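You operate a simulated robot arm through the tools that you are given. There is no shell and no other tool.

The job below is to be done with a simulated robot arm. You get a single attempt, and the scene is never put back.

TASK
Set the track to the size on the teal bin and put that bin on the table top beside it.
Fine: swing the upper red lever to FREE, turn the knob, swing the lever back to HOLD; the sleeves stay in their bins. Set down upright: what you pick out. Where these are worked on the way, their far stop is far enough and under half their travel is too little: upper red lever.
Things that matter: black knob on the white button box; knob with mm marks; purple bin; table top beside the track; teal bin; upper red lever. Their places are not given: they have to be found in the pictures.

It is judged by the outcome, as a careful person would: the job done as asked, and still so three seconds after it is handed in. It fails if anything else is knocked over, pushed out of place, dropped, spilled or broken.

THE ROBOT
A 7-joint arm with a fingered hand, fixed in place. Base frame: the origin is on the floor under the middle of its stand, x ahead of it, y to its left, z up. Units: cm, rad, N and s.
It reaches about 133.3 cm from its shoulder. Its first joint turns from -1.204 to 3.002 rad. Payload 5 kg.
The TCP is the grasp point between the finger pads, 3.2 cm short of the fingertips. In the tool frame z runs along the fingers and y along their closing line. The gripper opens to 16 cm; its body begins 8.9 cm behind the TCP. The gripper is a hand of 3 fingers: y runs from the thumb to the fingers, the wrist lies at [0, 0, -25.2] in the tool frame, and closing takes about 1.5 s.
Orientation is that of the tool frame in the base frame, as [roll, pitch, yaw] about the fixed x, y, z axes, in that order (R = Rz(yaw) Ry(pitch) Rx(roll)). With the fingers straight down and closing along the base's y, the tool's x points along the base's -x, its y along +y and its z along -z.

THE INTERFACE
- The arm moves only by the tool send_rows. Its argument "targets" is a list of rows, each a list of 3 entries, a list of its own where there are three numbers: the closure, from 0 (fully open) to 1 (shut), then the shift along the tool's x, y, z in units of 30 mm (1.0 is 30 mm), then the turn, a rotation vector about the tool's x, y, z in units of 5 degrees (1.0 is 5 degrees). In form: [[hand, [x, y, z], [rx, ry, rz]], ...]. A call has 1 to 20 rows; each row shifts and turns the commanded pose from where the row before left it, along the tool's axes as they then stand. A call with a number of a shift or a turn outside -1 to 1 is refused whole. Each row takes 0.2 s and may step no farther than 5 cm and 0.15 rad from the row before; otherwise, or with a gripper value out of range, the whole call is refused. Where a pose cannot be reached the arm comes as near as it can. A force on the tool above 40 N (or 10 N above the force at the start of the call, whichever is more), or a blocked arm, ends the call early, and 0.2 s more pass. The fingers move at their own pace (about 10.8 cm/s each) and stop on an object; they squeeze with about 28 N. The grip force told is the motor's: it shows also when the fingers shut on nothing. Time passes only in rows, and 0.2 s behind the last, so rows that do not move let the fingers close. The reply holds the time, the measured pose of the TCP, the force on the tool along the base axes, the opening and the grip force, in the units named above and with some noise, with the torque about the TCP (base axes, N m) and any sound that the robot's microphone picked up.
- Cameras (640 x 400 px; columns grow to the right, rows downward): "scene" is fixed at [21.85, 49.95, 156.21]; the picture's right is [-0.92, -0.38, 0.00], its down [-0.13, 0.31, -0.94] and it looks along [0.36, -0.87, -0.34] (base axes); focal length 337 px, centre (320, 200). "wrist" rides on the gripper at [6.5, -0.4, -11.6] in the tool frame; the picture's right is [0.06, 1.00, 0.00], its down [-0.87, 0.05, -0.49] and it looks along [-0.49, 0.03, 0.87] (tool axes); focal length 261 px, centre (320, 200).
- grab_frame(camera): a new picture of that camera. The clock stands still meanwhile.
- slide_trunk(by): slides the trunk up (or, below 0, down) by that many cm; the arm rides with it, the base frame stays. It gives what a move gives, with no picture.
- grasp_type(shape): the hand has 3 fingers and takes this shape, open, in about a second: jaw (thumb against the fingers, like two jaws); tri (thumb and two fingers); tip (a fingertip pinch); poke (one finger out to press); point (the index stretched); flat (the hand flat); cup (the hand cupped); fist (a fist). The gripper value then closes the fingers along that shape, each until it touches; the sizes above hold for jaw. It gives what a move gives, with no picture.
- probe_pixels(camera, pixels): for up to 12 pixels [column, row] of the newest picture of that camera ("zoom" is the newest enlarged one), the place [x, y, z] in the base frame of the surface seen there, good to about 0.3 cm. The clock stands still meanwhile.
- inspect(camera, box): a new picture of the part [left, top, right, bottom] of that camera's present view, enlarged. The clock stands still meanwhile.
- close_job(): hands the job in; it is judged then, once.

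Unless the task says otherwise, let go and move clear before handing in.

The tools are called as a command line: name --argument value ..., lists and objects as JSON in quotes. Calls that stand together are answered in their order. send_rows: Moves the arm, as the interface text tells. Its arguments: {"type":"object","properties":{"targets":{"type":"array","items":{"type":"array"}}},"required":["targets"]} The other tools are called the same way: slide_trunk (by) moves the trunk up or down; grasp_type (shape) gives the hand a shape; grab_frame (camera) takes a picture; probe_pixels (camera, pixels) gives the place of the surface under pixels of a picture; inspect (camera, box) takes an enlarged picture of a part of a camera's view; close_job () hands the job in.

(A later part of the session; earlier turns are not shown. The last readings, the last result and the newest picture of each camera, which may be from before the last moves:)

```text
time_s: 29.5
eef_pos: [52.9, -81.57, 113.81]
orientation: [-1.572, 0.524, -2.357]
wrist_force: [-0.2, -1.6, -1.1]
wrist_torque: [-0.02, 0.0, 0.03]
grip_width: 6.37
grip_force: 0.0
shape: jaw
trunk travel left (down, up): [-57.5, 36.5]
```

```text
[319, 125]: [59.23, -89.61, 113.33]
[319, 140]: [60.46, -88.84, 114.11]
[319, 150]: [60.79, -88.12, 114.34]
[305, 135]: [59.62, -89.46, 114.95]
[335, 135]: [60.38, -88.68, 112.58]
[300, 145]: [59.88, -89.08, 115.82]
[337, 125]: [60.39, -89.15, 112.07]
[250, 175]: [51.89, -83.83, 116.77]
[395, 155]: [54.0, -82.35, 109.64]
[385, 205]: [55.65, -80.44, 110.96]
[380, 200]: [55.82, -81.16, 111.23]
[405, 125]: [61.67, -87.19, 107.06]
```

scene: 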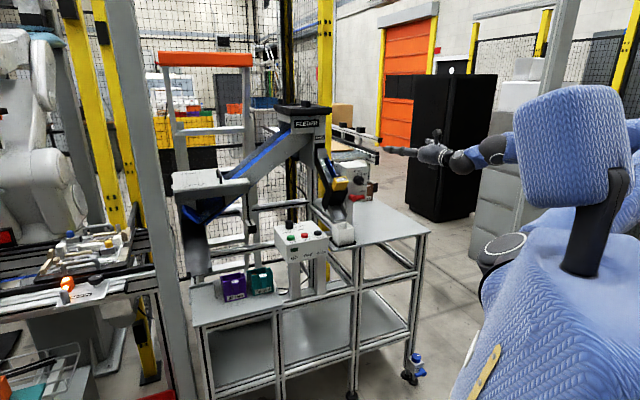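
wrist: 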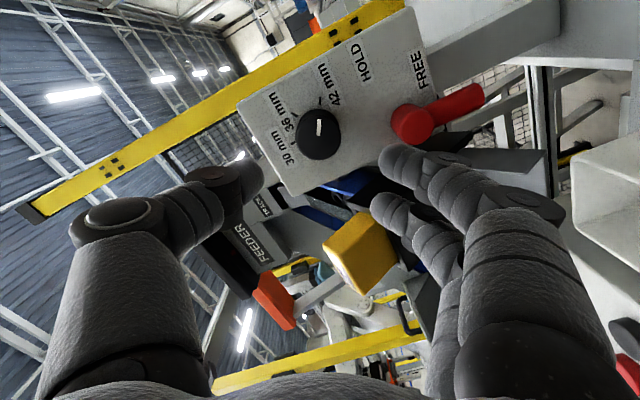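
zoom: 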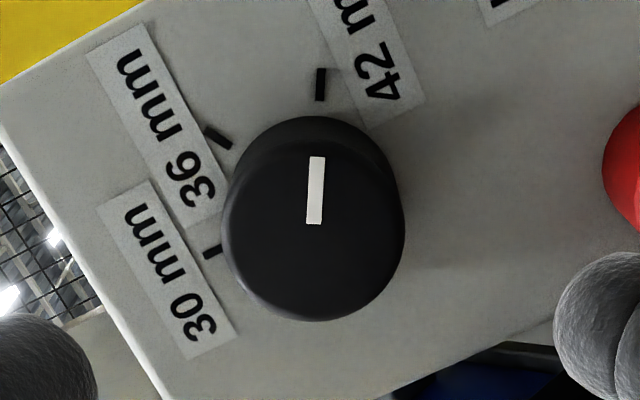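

The knob is centred to within 0.25 cm, the pointer stands on 42 mm and 36 mm is 60° counter-clockwise of it. I'll advance over the knob.

send_rows --targets '[[0.6, [0.06, -0.04, 0.7], [0, 0, 0]], [0.6, [0, 0, 0.7], [0, 0, 0]], [0.6, [0, 0, 0.7], [0, 0, 0]], [0.6, [0, 0, 0.5], [0, 0, 0]], [0.6, [0, 0, 0.48], [0, 0, 0]], [0.6, [0, 0, 0], [0, 0, 0]]]'

grab_frame --camera "wrist"

inspect --camera "scene" --box '[325, 150, 405, 215]'

```text
time_s: 30.9
eef_pos: [59.38, -88.09, 114.01]
orientation: [-1.57, 0.524, -2.356]
wrist_force: [-0.2, -0.6, 0.0]
wrist_torque: [0.01, 0.01, 0.01]
grip_width: 6.37
grip_force: 0.0
shape: jaw
trunk travel left (down, up): [-57.5, 36.5]
```

```text
taken
```

wrist: 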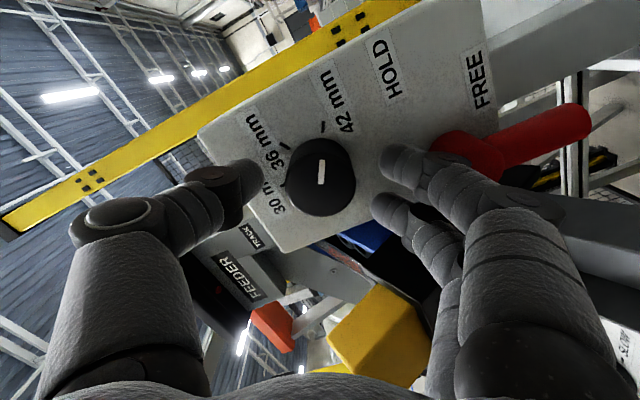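

```text
6.15 times, centred on (365, 182) of scene
```

zoom: 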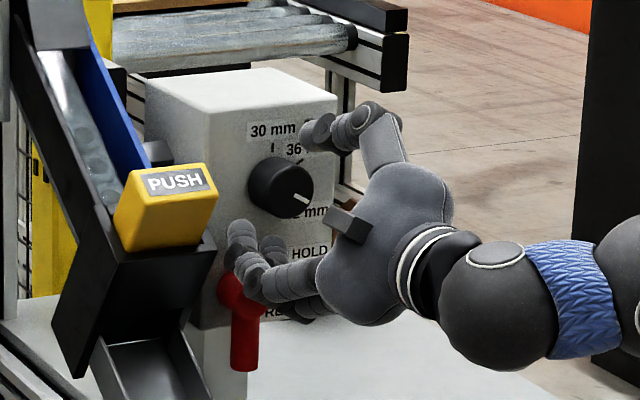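

The hand is around the knob (wrist (320,175)) with no contact force. I'll close and let it settle.

send_rows --targets '[[0.7, [0, 0, 0], [0, 0, 0]], [0.8, [0, 0, 0], [0, 0, 0]], [1, [0, 0, 0], [0, 0, 0]], [1, [0, 0, 0], [0, 0, 0]], [1, [0, 0, 0], [0, 0, 0]]]'

grab_frame --camera "wrist"

```text
time_s: 32.1
eef_pos: [59.42, -88.02, 114.07]
orientation: [-1.57, 0.523, -2.357]
wrist_force: [2.7, -4.1, 2.5]
wrist_torque: [-0.03, -0.01, -0.01]
grip_width: 2.97
grip_force: 28.0
shape: jaw
trunk travel left (down, up): [-57.5, 36.5]
```

```text
taken
```

wrist: 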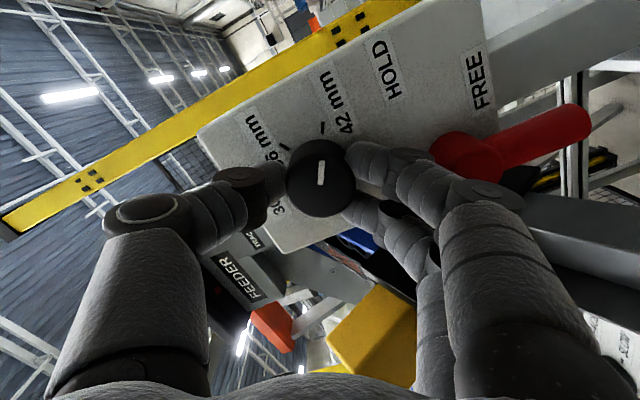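

Gripped at 28 N; the fingers straddle the knob's round side. I'll turn it 60° counter-clockwise about the hand's axis.

send_rows --targets '[[1, [0, 0, 0], [0, 0, -1]], [1, [0, 0, 0], [0, 0, -1]], [1, [0, 0, 0], [0, 0, -1]], [1, [0, 0, 0], [0, 0, -1]], [1, [0, 0, 0], [0, 0, -1]], [1, [0, 0, 0], [0, 0, -1]], [1, [0, 0, 0], [0, 0, 0]]]'

grab_frame --camera "wrist"

inspect --camera "scene" --box '[325, 150, 405, 215]'

```text
time_s: 33.7
eef_pos: [59.39, -88.29, 113.95]
orientation: [-1.57, -0.001, -2.357]
wrist_force: [6.0, -0.1, -2.3]
wrist_torque: [0.05, -0.01, 0.07]
grip_width: 2.95
grip_force: 28.2
shape: jaw
trunk travel left (down, up): [-57.5, 36.5]
```

```text
taken
```

wrist: 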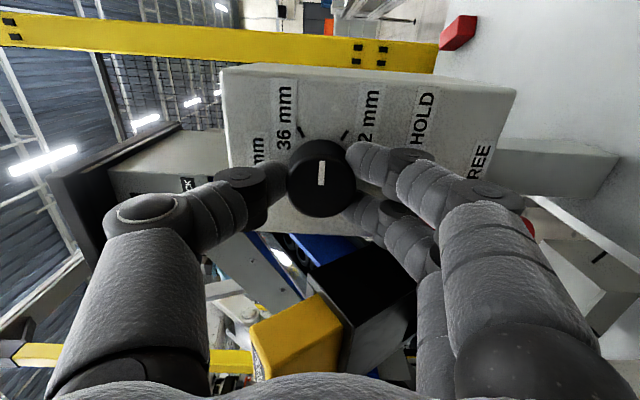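

```text
6.15 times, centred on (365, 182) of scene
```

zoom: 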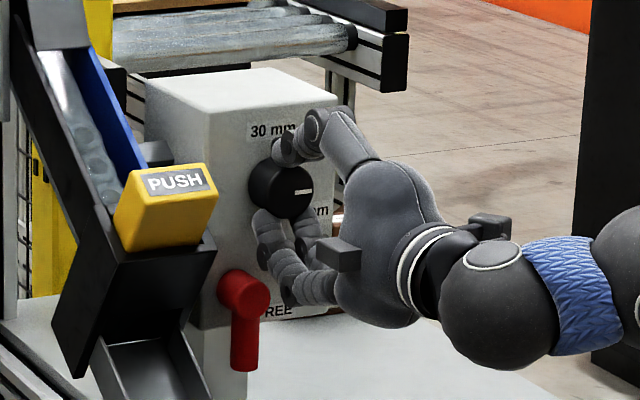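

The knob follows the hand exactly: the pointer at wrist (320,170) still lines up with the hand and now stands midway between 42 and 36. I'll turn the remaining 30°.

send_rows --targets '[[1, [0, 0, 0], [0, 0, -1]], [1, [0, 0, 0], [0, 0, -1]], [1, [0, 0, 0], [0, 0, -1]], [1, [0, 0, 0], [0, 0, -1]], [1, [0, 0, 0], [0, 0, -1]], [1, [0, 0, 0], [0, 0, -1]], [1, [0, 0, 0], [0, 0, 0]]]'

inspect --camera "wrist" --box '[220, 80, 420, 240]'

inspect --camera "scene" --box '[325, 150, 405, 215]'

```text
time_s: 35.3
eef_pos: [59.41, -88.1, 114.05]
orientation: [-1.57, -0.526, -2.355]
wrist_force: [6.7, 0.1, 2.7]
wrist_torque: [-0.05, -0.03, 0.15]
grip_width: 2.92
grip_force: 27.9
shape: jaw
trunk travel left (down, up): [-57.5, 36.5]
```

```text
2.50 times, centred on (320, 160) of wrist
```

zoom: 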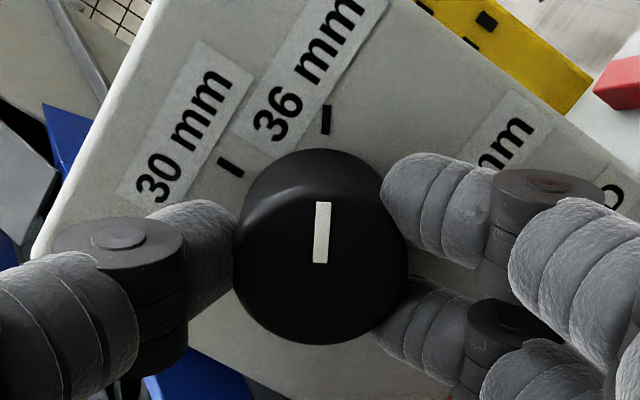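

```text
6.15 times, centred on (365, 182) of scene
```

zoom: 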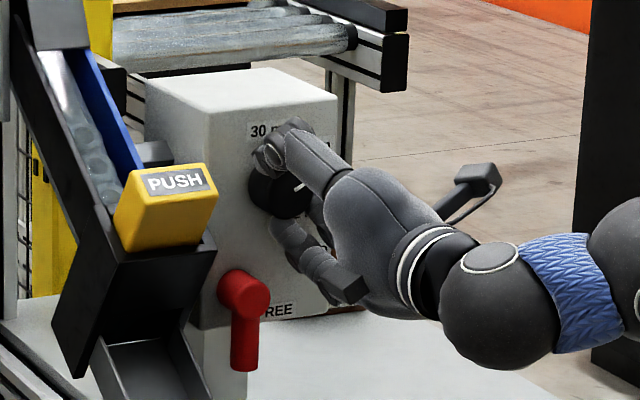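

The pointer (320,262)→(323,202) now lies in line with the 36 mm tick at (326,120). I'll open the fingers and back out straight.

send_rows --targets '[[0.75, [0, 0, 0], [0, 0, 0]], [0.6, [0, 0, 0], [0, 0, 0]], [0.6, [0, 0, 0], [0, 0, 0]], [0.6, [0, 0, -0.6], [0, 0, 0]], [0.6, [0, 0, -0.9], [0, 0, 0]], [0.6, [0, 0, -0.9], [0, 0, 0]], [0.6, [0, 0, -0.8], [0, 0, 0]], [0.6, [0, 0, 0], [0, 0, 0]]]'

grab_frame --camera "wrist"

inspect --camera "scene" --box '[335, 165, 375, 205]'

inspect --camera "wrist" --box '[240, 80, 400, 200]'

```text
time_s: 37.1
eef_pos: [52.49, -81.26, 114.05]
orientation: [-1.571, -0.525, -2.356]
wrist_force: [0.2, 0.3, 0.2]
wrist_torque: [0.01, 0.03, -0.03]
grip_width: 6.36
grip_force: 0.0
shape: jaw
trunk travel left (down, up): [-57.5, 36.5]
```

```text
taken
```

wrist: 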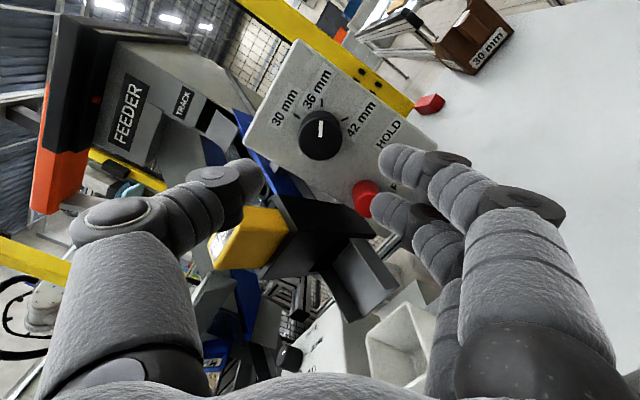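

```text
10.00 times, centred on (355, 185) of scene
```

zoom: 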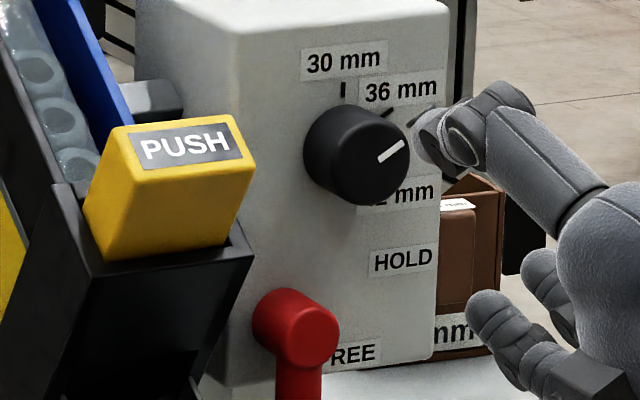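

```text
3.33 times, centred on (320, 140) of wrist
```

zoom: 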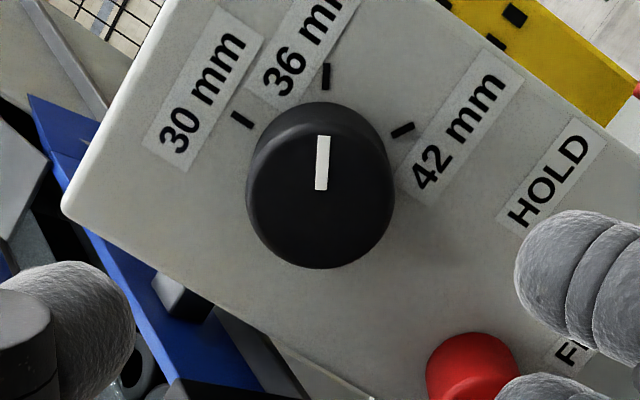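

The knob is set: pointer (323,163) is in line with the 36 mm tick (326,77). For HOLD the lever must be pushed from its left side, so I'll turn the hand to put the fingers left of the hanging lever and the thumb right of it.

send_rows --targets '[[0.83, [0, 0, 0], [0, 0, 1]], [0.83, [0, 0, 0], [0, 0, 1]], [0.83, [0, 0, 0], [0, 0, 1]], [0.83, [0, 0, 0], [0, 0, 1]], [0.83, [0, 0, 0], [0, 0, 1]], [0.83, [0, 0, 0], [0, 0, 1]], [0.83, [0, 0, 0], [0, 0, 1]], [0.83, [0, 0, 0], [0, 0, 1]], [0.83, [0, 0, 0], [0, 0, 1]], [0.83, [0, 0, 0], [0, 0, 1]], [0.83, [0, 0, 0], [0, 0, 1]], [0.83, [0, 0, 0], [0, 0, 1]], [0.83, [0, 0, 0], [0, 0, 1]], [0.83, [0, 0, 0], [0, 0, 1]], [0.83, [0, 0, 0], [0, 0, 1]], [0.83, [0, 0, 0], [0, 0, 1]], [0.83, [0, 0, 0], [0, 0, 1]], [0.83, [0, 0, 0], [0, 0, 1]]]'

```text
time_s: 40.9
eef_pos: [52.61, -81.32, 114.0]
orientation: [-1.571, 1.048, -2.356]
wrist_force: [-0.2, 0.2, 0.1]
wrist_torque: [-0.01, 0.01, 0.01]
grip_width: 2.77
grip_force: 0.1
shape: jaw
trunk travel left (down, up): [-57.5, 36.5]
```

It turned freely to 60°. I'll turn the remaining 30° and lower in front of the lever.

send_rows --targets '[[0.83, [0, 0, 0], [0, 0, 1]], [0.83, [0, 0, 0], [0, 0, 1]], [0.83, [0, 0, 0], [0, 0, 1]], [0.83, [0, 0, 0], [0, 0, 1]], [0.83, [0, 0, 0], [0, 0, 1]], [0.83, [0, 0, 0], [0, 0, 1]], [0.83, [0, 0, 0], [0, 0, 0]]]'

grab_frame --camera "scene"

```text
time_s: 42.5
eef_pos: [52.51, -81.4, 114.08]
orientation: [1.567, 1.568, 0.782]
wrist_force: [-0.9, 0.2, 0.2]
wrist_torque: [-0.02, -0.02, -0.01]
grip_width: 2.78
grip_force: 0.1
shape: jaw
trunk travel left (down, up): [-57.5, 36.5]
```

```text
taken
```

scene: 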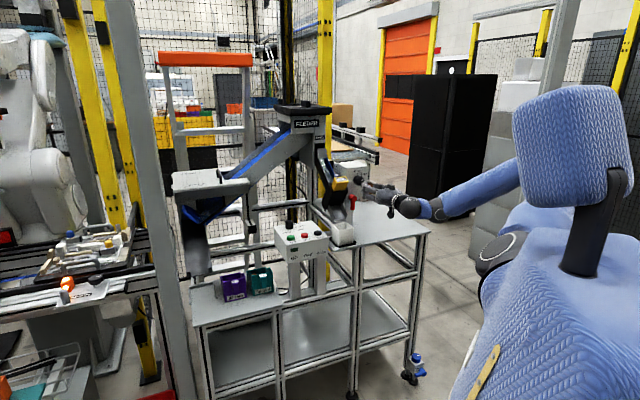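

The hand is now thumb right, fingers left. I'll shift to in front of the hanging lever (u=17.8, z=102.2) and check.

send_rows --targets '[[0.83, [0.792, 0.175, 0], [0, 0, 0]], [0.83, [0.792, 0.175, 0], [0, 0, 0]], [0.83, [0.792, 0.175, 0], [0, 0, 0]], [0.83, [0.792, 0.175, 0], [0, 0, 0]], [0.83, [0.792, 0.175, 0], [0, 0, 0]], [0.83, [0, 0, 0], [0, 0, 0]]]'

inspect --camera "scene" --box '[310, 165, 410, 245]'

grab_frame --camera "wrist"

```text
time_s: 43.9
eef_pos: [54.24, -79.38, 102.3]
orientation: [0.664, 1.57, -0.124]
wrist_force: [0.0, 0.0, 0.3]
wrist_torque: [-0.01, 0.01, 0.02]
grip_width: 2.76
grip_force: 0.1
shape: jaw
trunk travel left (down, up): [-57.5, 36.5]
```

```text
5.00 times, centred on (360, 205) of scene
```

zoom: 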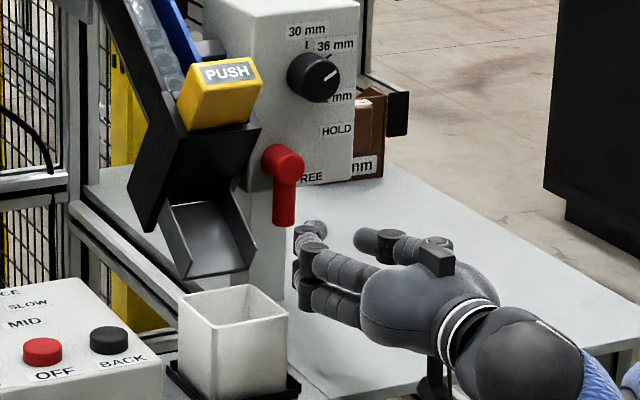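

```text
taken
```

wrist: 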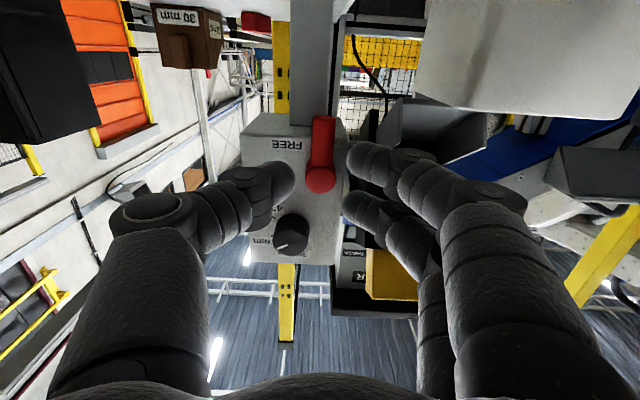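

The lever (wrist (322,150)) is between thumb and fingers. I'll probe finger knuckles, the cup and the chute outlet to confirm the clearance on the left before advancing.

probe_pixels --camera "zoom" --pixels '[[300, 250], [305, 295], [345, 310], [370, 330], [288, 305], [250, 285], [215, 328], [256, 250], [245, 272], [190, 278], [440, 380], [300, 390]]'

probe_pixels --camera "wrist" --pixels '[[370, 145], [425, 160], [500, 190], [365, 200], [400, 215], [322, 130], [320, 180], [420, 105], [480, 120], [400, 150], [520, 230], [430, 90]]'

```text
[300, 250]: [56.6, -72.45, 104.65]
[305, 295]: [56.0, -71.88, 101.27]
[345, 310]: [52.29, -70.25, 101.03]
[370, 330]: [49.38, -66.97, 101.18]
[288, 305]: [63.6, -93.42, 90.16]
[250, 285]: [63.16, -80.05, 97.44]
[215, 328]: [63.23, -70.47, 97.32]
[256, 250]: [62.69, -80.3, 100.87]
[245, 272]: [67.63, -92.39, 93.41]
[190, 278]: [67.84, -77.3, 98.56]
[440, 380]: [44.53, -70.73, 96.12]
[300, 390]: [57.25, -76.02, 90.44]
```

```text
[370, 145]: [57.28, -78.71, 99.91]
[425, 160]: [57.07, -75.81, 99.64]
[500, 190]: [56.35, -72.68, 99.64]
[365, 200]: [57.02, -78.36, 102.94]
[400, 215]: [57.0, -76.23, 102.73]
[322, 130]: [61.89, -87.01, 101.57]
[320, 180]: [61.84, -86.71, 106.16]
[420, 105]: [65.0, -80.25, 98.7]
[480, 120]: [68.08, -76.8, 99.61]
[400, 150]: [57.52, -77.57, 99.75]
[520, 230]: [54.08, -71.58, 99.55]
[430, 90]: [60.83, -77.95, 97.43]
```

At this angle the finger knuckles (u=11.2, 3–4 cm behind the grasp point) would come within a centimetre of the chute outlet (n=-101, u=12.4). I'll yaw the hand 20° so it comes from the right, which brings those knuckles well clear, and shift right 0.7 cm.

send_rows --targets '[[0.83, [0, 0, 0], [-1, 0, 0]], [0.83, [0, 0, 0], [-1, 0, 0]], [0.83, [0, 0, 0], [-1, 0, 0]], [0.83, [0, 0, 0], [-1, 0, 0]], [0.83, [0, -0.232, -0.084], [0, 0, 0]], [0.83, [0, -0.213, 0.587], [0, 0, 0]], [0.83, [0, -0.213, 0.587], [0, 0, 0]], [0.83, [0, 0, 0], [0, 0, 0]]]'

grab_frame --camera "wrist"

inspect --camera "scene" --box '[310, 165, 410, 245]'

```text
time_s: 45.7
eef_pos: [56.63, -82.79, 102.06]
orientation: [1.968, 1.571, 1.532]
wrist_force: [0.7, 0.5, 0.0]
wrist_torque: [-0.04, -0.01, 0.01]
grip_width: 2.75
grip_force: 0.1
shape: jaw
trunk travel left (down, up): [-57.5, 36.5]
```

```text
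taken
```

wrist: 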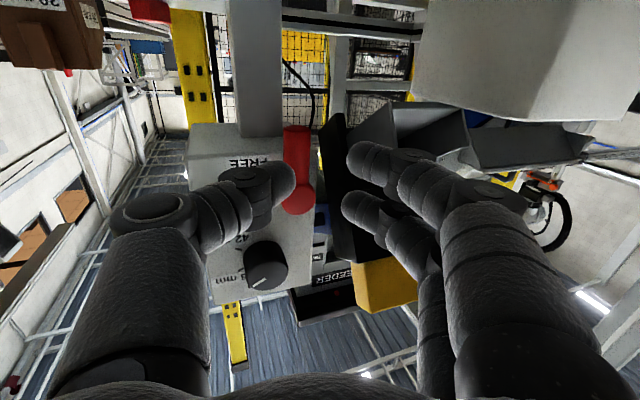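

```text
5.00 times, centred on (360, 205) of scene
```

zoom: 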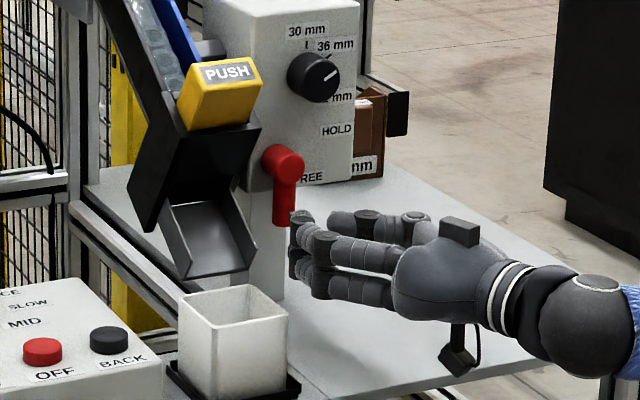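

The hand is yawed 20°, at n=-98.6, u=18.5, and the knuckles are clear of the cup and outlet. I'll check the camera stalk under the hand (zoom (460,362)) and the fingertips against the table and chute.

probe_pixels --camera "zoom" --pixels '[[460, 368], [445, 345], [300, 218], [295, 245], [320, 245], [320, 285], [350, 290], [285, 215], [335, 215], [265, 300], [258, 248], [300, 275]]'

probe_pixels --camera "wrist" --pixels '[[365, 150], [360, 205], [300, 140], [300, 190], [285, 175], [410, 165], [390, 220], [385, 115], [470, 130], [330, 160], [440, 250], [500, 195]]'

```text
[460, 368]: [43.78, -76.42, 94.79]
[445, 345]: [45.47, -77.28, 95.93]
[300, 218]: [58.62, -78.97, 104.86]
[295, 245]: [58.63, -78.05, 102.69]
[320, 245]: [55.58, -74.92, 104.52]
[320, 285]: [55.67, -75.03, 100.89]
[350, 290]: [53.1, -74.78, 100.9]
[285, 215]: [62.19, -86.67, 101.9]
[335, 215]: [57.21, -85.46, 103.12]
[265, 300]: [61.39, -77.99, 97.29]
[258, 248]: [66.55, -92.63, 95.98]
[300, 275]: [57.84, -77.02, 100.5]
```

```text
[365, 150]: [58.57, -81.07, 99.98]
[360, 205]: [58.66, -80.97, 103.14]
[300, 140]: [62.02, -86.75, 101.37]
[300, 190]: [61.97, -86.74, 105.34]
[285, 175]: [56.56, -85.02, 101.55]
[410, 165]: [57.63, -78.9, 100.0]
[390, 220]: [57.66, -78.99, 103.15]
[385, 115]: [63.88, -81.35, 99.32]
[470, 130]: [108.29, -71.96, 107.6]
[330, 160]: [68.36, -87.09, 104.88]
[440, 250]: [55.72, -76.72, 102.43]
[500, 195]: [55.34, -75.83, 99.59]
```

All clear: knuckles end at u≈13.7 with n≈-97.5, away from the outlet. I'll advance the last 5.2 cm so the lever is between fingers and thumb.

send_rows --targets '[[0.83, [0, -0.2, 0.55], [0, 0, 0]], [0.83, [0, -0.2, 0.55], [0, 0, 0]], [0.83, [0, -0.2, 0.54], [0, 0, 0]], [0.83, [0, 0, 0], [0, 0, 0]]]'

grab_frame --camera "wrist"

inspect --camera "scene" --box '[310, 165, 410, 245]'

```text
time_s: 46.7
eef_pos: [60.11, -86.44, 102.35]
orientation: [-2.482, 1.571, -2.918]
wrist_force: [0.3, -0.7, 0.9]
wrist_torque: [0.0, -0.03, 0.0]
grip_width: 2.77
grip_force: 0.1
shape: jaw
trunk travel left (down, up): [-57.5, 36.5]
```

```text
taken
```

wrist: 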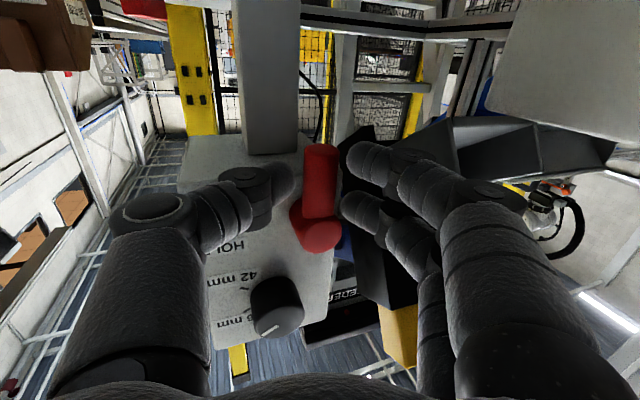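

```text
5.00 times, centred on (360, 205) of scene
```

zoom: 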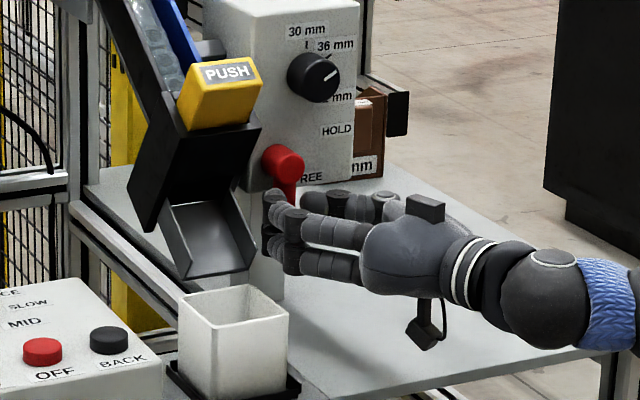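

The lever is between the fingers and thumb. I'll press right and follow its arc upward, turning the hand about the face's normal with the lever.

send_rows --targets '[[0.83, [0, -0.14, -0.05], [0, 0, 0]], [0.83, [-0.024, -0.109, -0.04], [0, 0.342, -0.94]], [0.83, [-0.024, -0.109, -0.04], [0, 0.342, -0.94]], [0.83, [-0.024, -0.109, -0.04], [0, 0.342, -0.94]], [0.83, [-0.024, -0.109, -0.04], [0, 0.342, -0.94]], [0.83, [-0.024, -0.109, -0.04], [0, 0.342, -0.94]], [0.83, [-0.024, -0.109, -0.04], [0, 0.342, -0.94]], [0.83, [0, 0, 0], [0, 0, 0]]]'

grab_frame --camera "wrist"

inspect --camera "scene" --box '[310, 165, 410, 245]'

```text
time_s: 48.5
eef_pos: [58.35, -88.13, 102.96]
orientation: [-1.918, 1.046, -2.356]
wrist_force: [-0.8, 3.7, 0.8]
wrist_torque: [0.05, -0.02, 0.14]
grip_width: 2.83
grip_force: 0.1
shape: jaw
trunk travel left (down, up): [-57.5, 36.5]
```

```text
taken
```

wrist: 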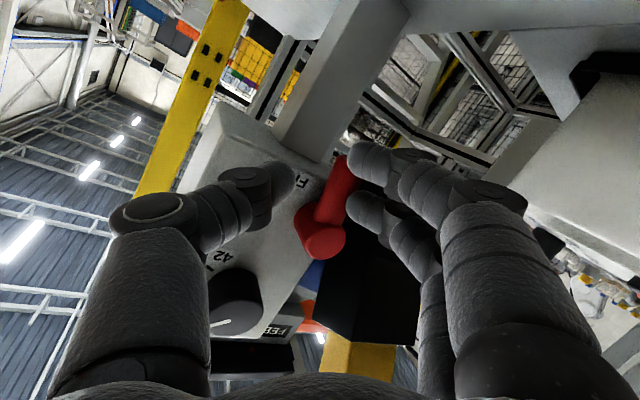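

```text
5.00 times, centred on (360, 205) of scene
```

zoom: 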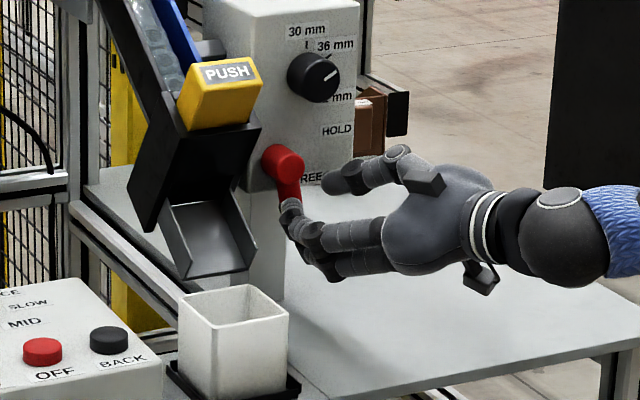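

The lever has begun to follow, lagging slightly behind the hand, with about 4 N. I'll go on along the arc.

send_rows --targets '[[0.83, [-0.024, -0.109, -0.04], [0, 0.342, -0.94]], [0.83, [-0.024, -0.109, -0.04], [0, 0.342, -0.94]], [0.83, [-0.024, -0.109, -0.04], [0, 0.342, -0.94]], [0.83, [-0.024, -0.109, -0.04], [0, 0.342, -0.94]], [0.83, [0, 0, 0], [0, 0, 0]]]'

grab_frame --camera "wrist"

inspect --camera "scene" --box '[325, 160, 395, 215]'

```text
time_s: 49.7
eef_pos: [57.87, -88.66, 104.07]
orientation: [-1.919, 0.698, -2.355]
wrist_force: [-0.9, 3.2, 0.5]
wrist_torque: [0.06, 0.03, 0.12]
grip_width: 2.85
grip_force: 0.0
shape: jaw
trunk travel left (down, up): [-57.5, 36.5]
```

```text
taken
```

wrist: 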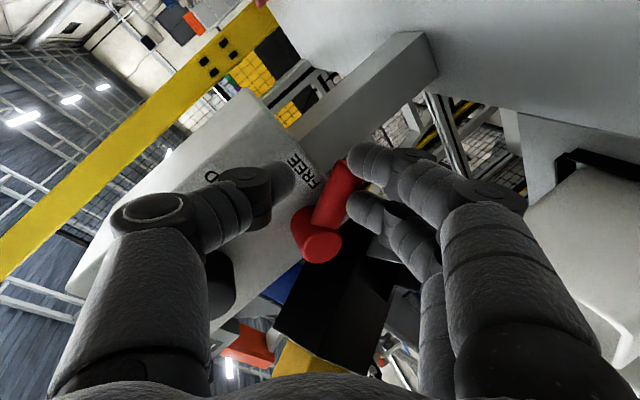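

```text
7.27 times, centred on (360, 188) of scene
```

zoom: 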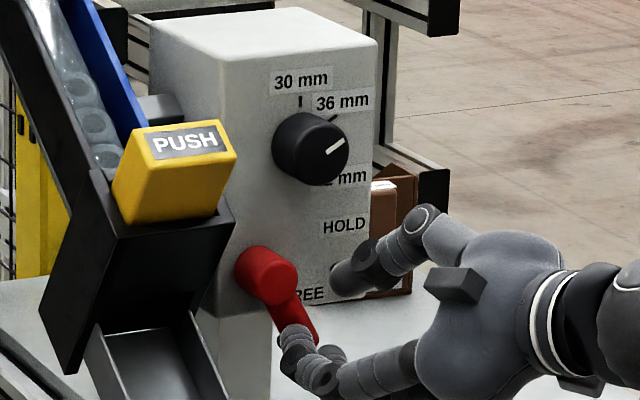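

The lever is at about 60° below level now, and the hand is clear of the chute. I'll undo the 20° tilt about the lever's contact point so that the thumb will pass well under the knob.

send_rows --targets '[[0.83, [0, 0.07, 0], [1, 0, 0]], [0.83, [0, 0.07, 0], [1, 0, 0]], [0.83, [0, 0.07, 0], [1, 0, 0]], [0.83, [0, 0.07, 0], [1, 0, 0]], [0.83, [0, 0, 0], [0, 0, 0]]]'

grab_frame --camera "wrist"

inspect --camera "scene" --box '[325, 160, 395, 215]'

```text
time_s: 50.9
eef_pos: [58.08, -88.39, 103.46]
orientation: [-1.569, 0.699, -2.358]
wrist_force: [-1.2, 2.1, -3.3]
wrist_torque: [-0.03, 0.09, 0.03]
grip_width: 2.8
grip_force: 0.0
shape: jaw
trunk travel left (down, up): [-57.5, 36.5]
```

```text
taken
```

wrist: 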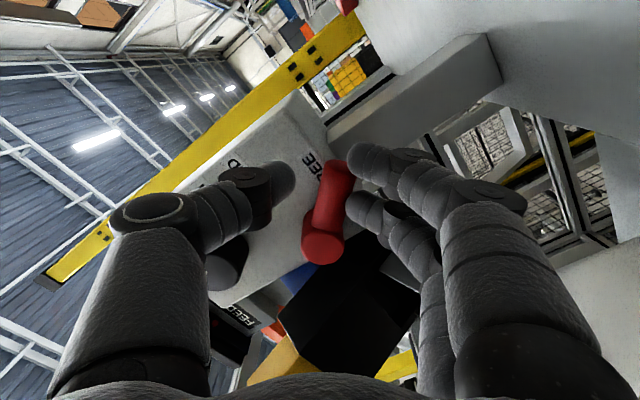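

```text
7.27 times, centred on (360, 188) of scene
```

zoom: 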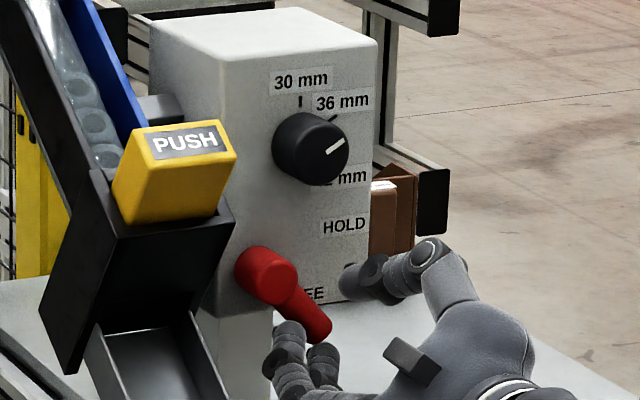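

The tilt is undone; lever about 45–50° below level. I'll follow the arc for the remaining 40°.

send_rows --targets '[[0.83, [-0.02, -0.125, 0], [0, 0, -1]], [0.83, [-0.02, -0.125, 0], [0, 0, -1]], [0.83, [-0.02, -0.125, 0], [0, 0, -1]], [0.83, [-0.02, -0.125, 0], [0, 0, -1]], [0.83, [-0.02, -0.125, 0], [0, 0, -1]], [0.83, [-0.02, -0.125, 0], [0, 0, -1]], [0.83, [-0.02, -0.125, 0], [0, 0, -1]], [0.83, [-0.02, -0.125, 0], [0, 0, -1]], [0.83, [0, 0, 0], [0, 0, 0]]]'

grab_frame --camera "wrist"

inspect --camera "scene" --box '[325, 160, 395, 215]'

```text
time_s: 52.9
eef_pos: [57.51, -88.81, 106.43]
orientation: [-1.571, -0.003, -2.357]
wrist_force: [-2.1, 1.0, -3.9]
wrist_torque: [0.04, 0.11, 0.04]
grip_width: 2.81
grip_force: 0.1
shape: jaw
trunk travel left (down, up): [-57.5, 36.5]
```

```text
taken
```

wrist: 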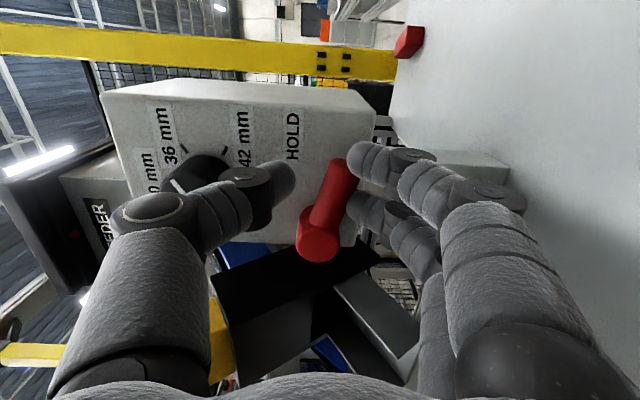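

```text
7.27 times, centred on (360, 188) of scene
```

zoom: 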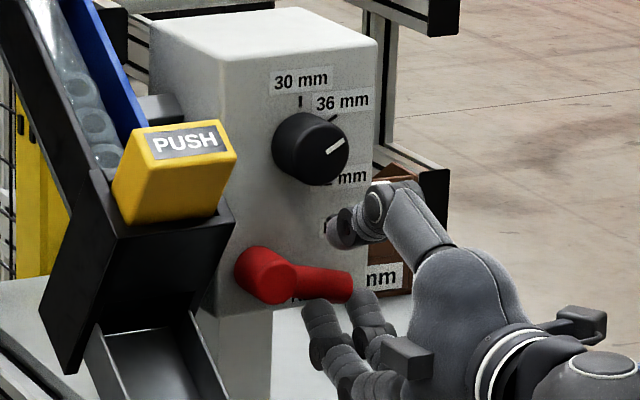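

The lever is about 15° below level, HOLD label uncovered above it. I'll push straight up with the fingers to its upper stop in small steps.

send_rows --targets '[[0.85, [-0.05, -0.1, 0], [0, 0, 0]], [0.85, [-0.05, -0.1, 0], [0, 0, 0]], [0.85, [0, -0.1, 0], [0, 0, 0]], [0.85, [0, 0, 0], [0, 0, 0]]]'

grab_frame --camera "wrist"

inspect --camera "scene" --box '[325, 160, 395, 215]'

```text
time_s: 53.9
eef_pos: [57.73, -88.8, 107.06]
orientation: [-1.57, 0.0, -2.357]
wrist_force: [-22.7, -9.1, -7.9]
wrist_torque: [-0.1, 0.74, -0.42]
grip_width: 2.7
grip_force: 0.0
shape: jaw
trunk travel left (down, up): [-57.5, 36.5]
```

```text
taken
```

wrist: 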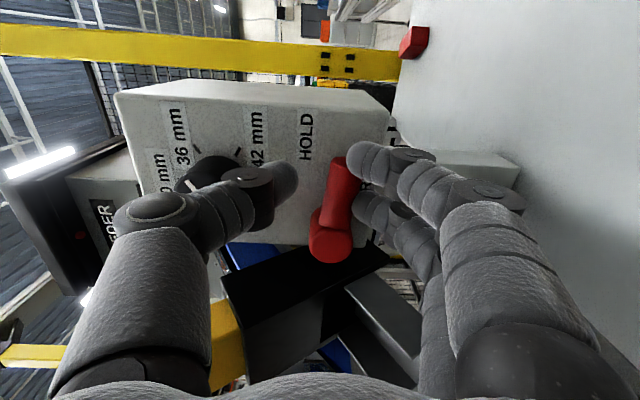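

```text
7.27 times, centred on (360, 188) of scene
```

zoom: 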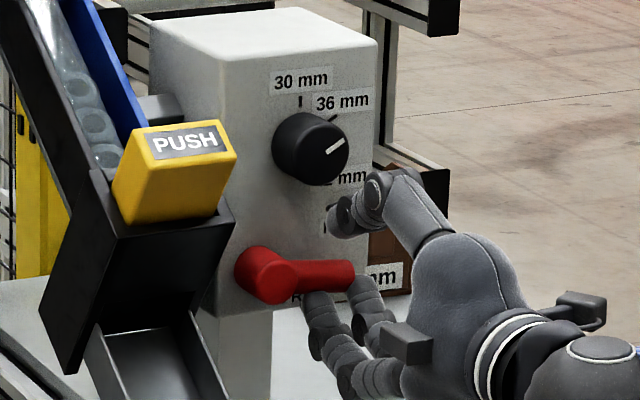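

The force (22 N sideways) shows the outer finger is catching on the lever's end rather than under it; the lever is some 6° short of its former HOLD position. I'll shift right so that only the inner finger is under the handle, then push up.

send_rows --targets '[[0.83, [0.15, 0.05, 0], [0, 0, 0]], [0.83, [0.15, 0, 0], [0, 0, 0]], [0.83, [0.15, 0, 0], [0, 0, 0]], [0.83, [0.03, -0.08, 0], [0, 0, 0]], [0.83, [0, 0, 0], [0, 0, 0]]]'

inspect --camera "scene" --box '[325, 160, 395, 215]'

grab_frame --camera "wrist"

```text
time_s: 55.1
eef_pos: [56.91, -89.72, 107.37]
orientation: [-1.572, 0.0, -2.356]
wrist_force: [0.1, 1.7, -3.8]
wrist_torque: [0.08, 0.1, 0.05]
grip_width: 2.84
grip_force: 0.1
shape: jaw
trunk travel left (down, up): [-57.5, 36.5]
```

```text
7.27 times, centred on (360, 188) of scene
```

zoom: 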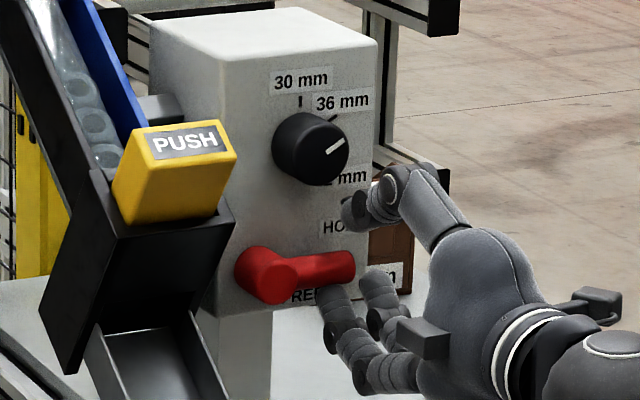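

```text
taken
```

wrist: 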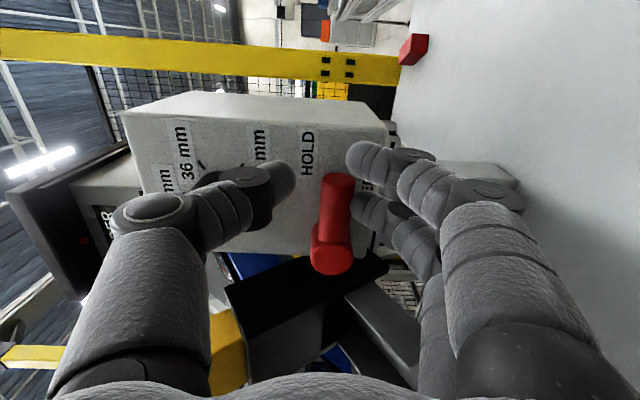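

The lever's end is back at about (352,267), near where it began. I'll press up a touch more to seat it on the HOLD stop.

send_rows --targets '[[0.83, [0, -0.06, 0], [0, 0, 0]], [0.83, [0, -0.06, 0], [0, 0, 0]], [0.83, [0, 0, 0], [0, 0, 0]]]'

inspect --camera "scene" --box '[325, 160, 395, 215]'

```text
time_s: 55.9
eef_pos: [56.8, -89.68, 107.66]
orientation: [-1.571, 0.0, -2.357]
wrist_force: [-0.6, 5.1, -5.4]
wrist_torque: [0.16, 0.15, 0.12]
grip_width: 2.93
grip_force: 0.0
shape: jaw
trunk travel left (down, up): [-57.5, 36.5]
```

```text
7.27 times, centred on (360, 188) of scene
```

zoom: 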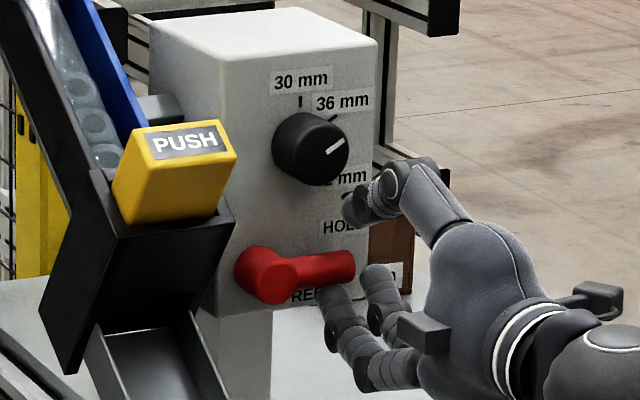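

Force grows to about 7 N with the lever hardly moving. One more small press should confirm the stop.

send_rows --targets '[[0.83, [0, -0.07, 0], [0, 0, 0]], [0.83, [0, -0.07, 0], [0, 0, 0]], [0.83, [0, 0, 0], [0, 0, 0]]]'

inspect --camera "scene" --box '[325, 160, 395, 215]'

grab_frame --camera "wrist"

```text
time_s: 56.7
eef_pos: [56.78, -89.59, 108.12]
orientation: [-1.572, -0.001, -2.356]
wrist_force: [-3.3, 7.2, -9.3]
wrist_torque: [0.28, 0.29, 0.21]
grip_width: 3.06
grip_force: 0.1
shape: jaw
trunk travel left (down, up): [-57.5, 36.5]
```

```text
7.27 times, centred on (360, 188) of scene
```

zoom: 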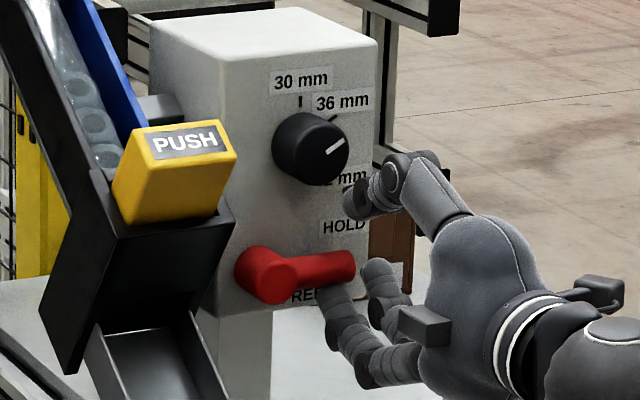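

```text
taken
```

wrist: 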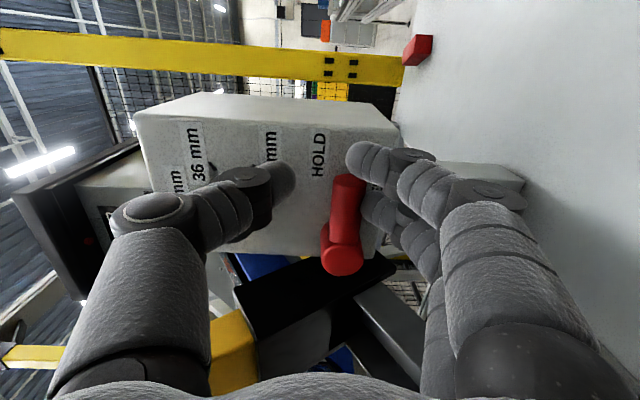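

The lever has stopped rising (its end stays at (352,267)) while the finger yields, so it is on the HOLD stop. I'll centre the cage again, back out and check.

send_rows --targets '[[0.8, [0, 0.2, 0], [0, 0, 0]], [0.78, [0, 0.25, 0], [0, 0, 0]], [0.78, [0, 0.03, 0], [0, 0, 0]], [0.78, [0, 0, -0.6], [0, 0, 0]], [0.78, [0, 0, -0.9], [0, 0, 0]], [0.78, [0, 0, -0.9], [0, 0, 0]], [0.78, [0, 0, -0.9], [0, 0, 0]], [0.78, [0, 0, -0.9], [0, 0, 0]], [0.78, [0, 0, 0], [0, 0, 0]]]'

inspect --camera "scene" --box '[335, 170, 375, 205]'

grab_frame --camera "wrist"

```text
time_s: 58.7
eef_pos: [47.99, -80.55, 106.75]
orientation: [-1.571, 0.001, -2.356]
wrist_force: [-0.2, 0.9, -0.7]
wrist_torque: [0.0, -0.01, 0.01]
grip_width: 3.48
grip_force: 0.0
shape: jaw
trunk travel left (down, up): [-57.5, 36.5]
```

```text
11.43 times, centred on (355, 188) of scene
```

zoom: 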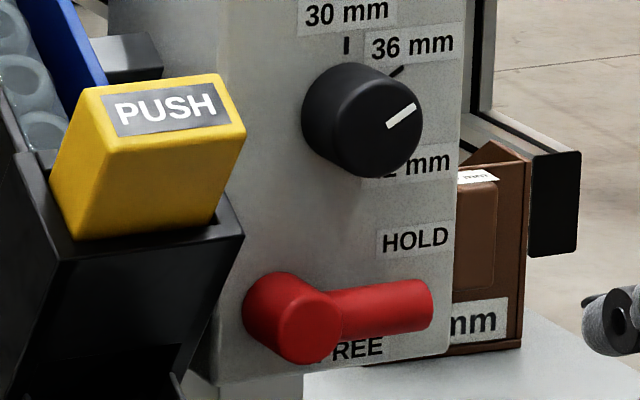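

```text
taken
```

wrist: 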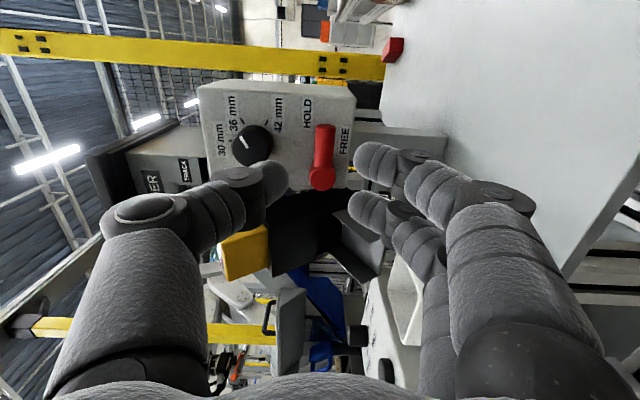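

The lever is exactly back in its HOLD place (handle end at (430,307)) and the pointer at 36 mm. Now for the teal bin: I'll probe its walls, what lies behind it, the button box and the feeder parts above.

inspect --camera "scene" --box '[215, 245, 285, 305]'

probe_pixels --camera "zoom" --pixels '[[335, 165], [480, 135], [450, 100], [425, 100], [295, 135], [350, 145], [425, 150], [420, 210], [415, 235], [405, 175], [385, 165], [445, 160]]'

probe_pixels --camera "zoom" --pixels '[[270, 150], [240, 115], [280, 310], [275, 180], [255, 130], [510, 220], [500, 180], [470, 95], [400, 60], [330, 90], [560, 300], [300, 250]]'

probe_pixels --camera "scene" --pixels '[[278, 240], [278, 255], [290, 275], [276, 228], [210, 185], [195, 250], [245, 180], [215, 205], [240, 215], [190, 210], [270, 265], [205, 265]]'

```text
6.67 times, centred on (250, 275) of scene
```

zoom: 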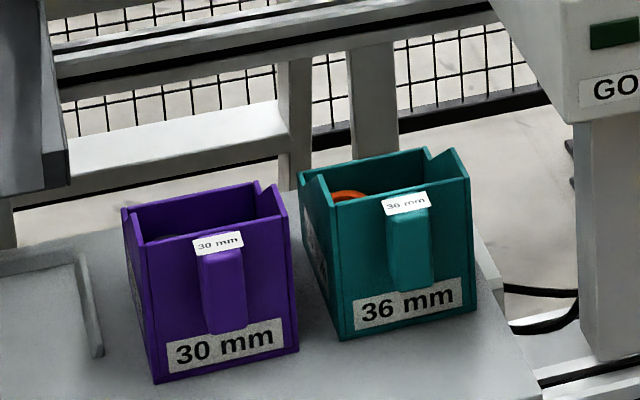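

```text
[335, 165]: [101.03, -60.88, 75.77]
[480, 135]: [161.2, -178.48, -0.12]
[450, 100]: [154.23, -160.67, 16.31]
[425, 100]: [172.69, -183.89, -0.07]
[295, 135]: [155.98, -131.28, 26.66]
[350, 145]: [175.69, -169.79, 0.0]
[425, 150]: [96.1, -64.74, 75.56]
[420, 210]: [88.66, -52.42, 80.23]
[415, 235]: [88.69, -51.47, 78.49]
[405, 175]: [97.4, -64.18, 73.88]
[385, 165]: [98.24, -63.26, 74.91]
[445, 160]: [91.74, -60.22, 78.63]
```

```text
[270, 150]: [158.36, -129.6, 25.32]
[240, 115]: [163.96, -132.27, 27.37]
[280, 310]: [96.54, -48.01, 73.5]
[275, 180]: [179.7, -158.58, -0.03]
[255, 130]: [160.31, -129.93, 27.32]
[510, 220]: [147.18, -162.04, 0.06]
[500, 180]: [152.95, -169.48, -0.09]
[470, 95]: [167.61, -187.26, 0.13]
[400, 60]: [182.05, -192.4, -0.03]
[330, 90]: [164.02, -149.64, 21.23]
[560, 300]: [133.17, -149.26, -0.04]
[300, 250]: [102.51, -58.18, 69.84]
```

```text
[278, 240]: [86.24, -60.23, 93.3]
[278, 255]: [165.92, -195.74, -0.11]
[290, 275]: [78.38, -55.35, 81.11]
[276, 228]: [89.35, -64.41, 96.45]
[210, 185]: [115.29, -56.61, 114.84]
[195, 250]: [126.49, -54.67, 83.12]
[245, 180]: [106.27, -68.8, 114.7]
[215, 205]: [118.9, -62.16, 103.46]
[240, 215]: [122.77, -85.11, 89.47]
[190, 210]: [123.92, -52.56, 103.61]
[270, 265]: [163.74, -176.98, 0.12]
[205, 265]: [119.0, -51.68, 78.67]
```

The bin's walls: rear wall is low (z≈75.6), front wall and handle reach z≈80, and nothing stands close behind it; the button box's left side is at u≈-18.4, z 86–96. I'll probe the feeder overhang, the shelf edge and the arm's shoulder before planning the way there.

probe_pixels --camera "scene" --pixels '[[205, 197], [230, 191], [247, 184], [260, 160], [282, 165], [295, 130], [240, 195], [250, 215], [275, 180], [225, 172], [183, 190], [300, 200]]'

grab_frame --camera "scene"

probe_pixels --camera "scene" --pixels '[[500, 255], [490, 262], [440, 207], [480, 185], [545, 150], [520, 180], [410, 205], [330, 165], [325, 150], [318, 115], [345, 160], [297, 232]]'

```text
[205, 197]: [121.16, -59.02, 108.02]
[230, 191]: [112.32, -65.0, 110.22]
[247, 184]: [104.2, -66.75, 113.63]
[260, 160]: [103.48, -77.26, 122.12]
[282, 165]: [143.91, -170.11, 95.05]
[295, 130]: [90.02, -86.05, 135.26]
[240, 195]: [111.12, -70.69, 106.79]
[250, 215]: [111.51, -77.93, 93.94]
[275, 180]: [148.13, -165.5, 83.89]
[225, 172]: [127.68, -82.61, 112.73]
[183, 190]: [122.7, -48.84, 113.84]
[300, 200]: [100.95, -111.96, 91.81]
```

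```text
taken
```

scene: 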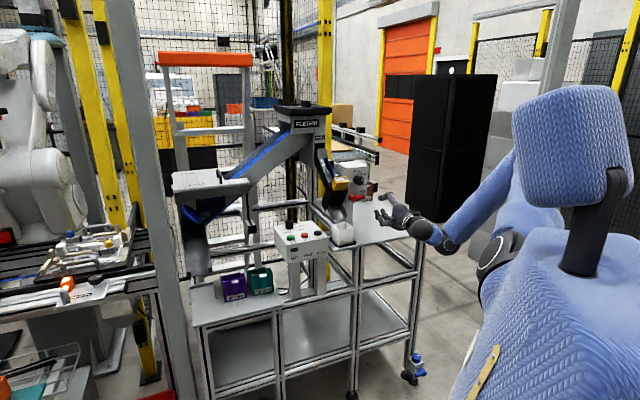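

```text
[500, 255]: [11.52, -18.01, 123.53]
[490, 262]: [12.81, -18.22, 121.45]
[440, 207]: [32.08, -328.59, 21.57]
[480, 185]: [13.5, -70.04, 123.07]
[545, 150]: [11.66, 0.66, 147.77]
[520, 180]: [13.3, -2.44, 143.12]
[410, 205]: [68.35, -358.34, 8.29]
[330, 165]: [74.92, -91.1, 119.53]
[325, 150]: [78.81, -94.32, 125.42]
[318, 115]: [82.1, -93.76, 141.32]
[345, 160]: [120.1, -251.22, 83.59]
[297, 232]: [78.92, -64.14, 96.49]
```

The shoulder is near (5,-20,122), so the bin is within reach without the trunk. I'll back off, rise and then turn the fingers straight down.

send_rows --targets '[[0.5, [0, -0.9, -0.6], [0, 0, 0]], [0.5, [0, -0.9, -0.6], [0, 0, 0]], [0.5, [0, -0.9, -0.5], [-1, 0, 0]], [0.5, [0, -0.9, 0], [-1, 0, 0]], [0.5, [0, -0.9, 0], [-1, 0, 0]], [0.5, [0, 0, 0], [-1, 0, 0]], [0.5, [0, 0, 0], [-1, 0, 0]], [0.5, [0, 0, 0], [-1, 0, 0]], [0.5, [0, 0, 0], [-1, 0, 0]], [0.5, [0, 0, 0], [-1, 0, 0]], [0.5, [0, 0, 0], [-1, 0, 0]], [0.5, [0, 0, 0], [-1, 0, 0]], [0.5, [0, 0, 0], [-1, 0, 0]], [0.5, [0, 0, 0], [-1, 0, 0]], [0.5, [0, 0, 0], [-1, 0, 0]], [0.5, [0, 0, 0], [-1, 0, 0]], [0.5, [0, 0, 0], [-1, 0, 0]], [0.5, [0, 0, 0], [-1, 0, 0]], [0.5, [0, 0, 0], [-1, 0, 0]], [0.5, [0, 0, 0], [-1, 0, 0]]]'

grab_frame --camera "scene"

```text
time_s: 62.9
eef_pos: [45.02, -77.76, 120.14]
orientation: [3.137, 0.0, -2.356]
wrist_force: [0.7, 0.0, 0.4]
wrist_torque: [-0.01, 0.04, 0.03]
grip_width: 7.98
grip_force: 0.0
shape: jaw
trunk travel left (down, up): [-57.5, 36.5]
```

```text
taken
```

scene: 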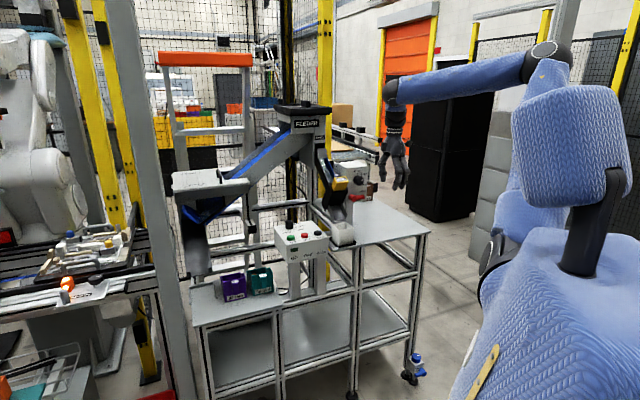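

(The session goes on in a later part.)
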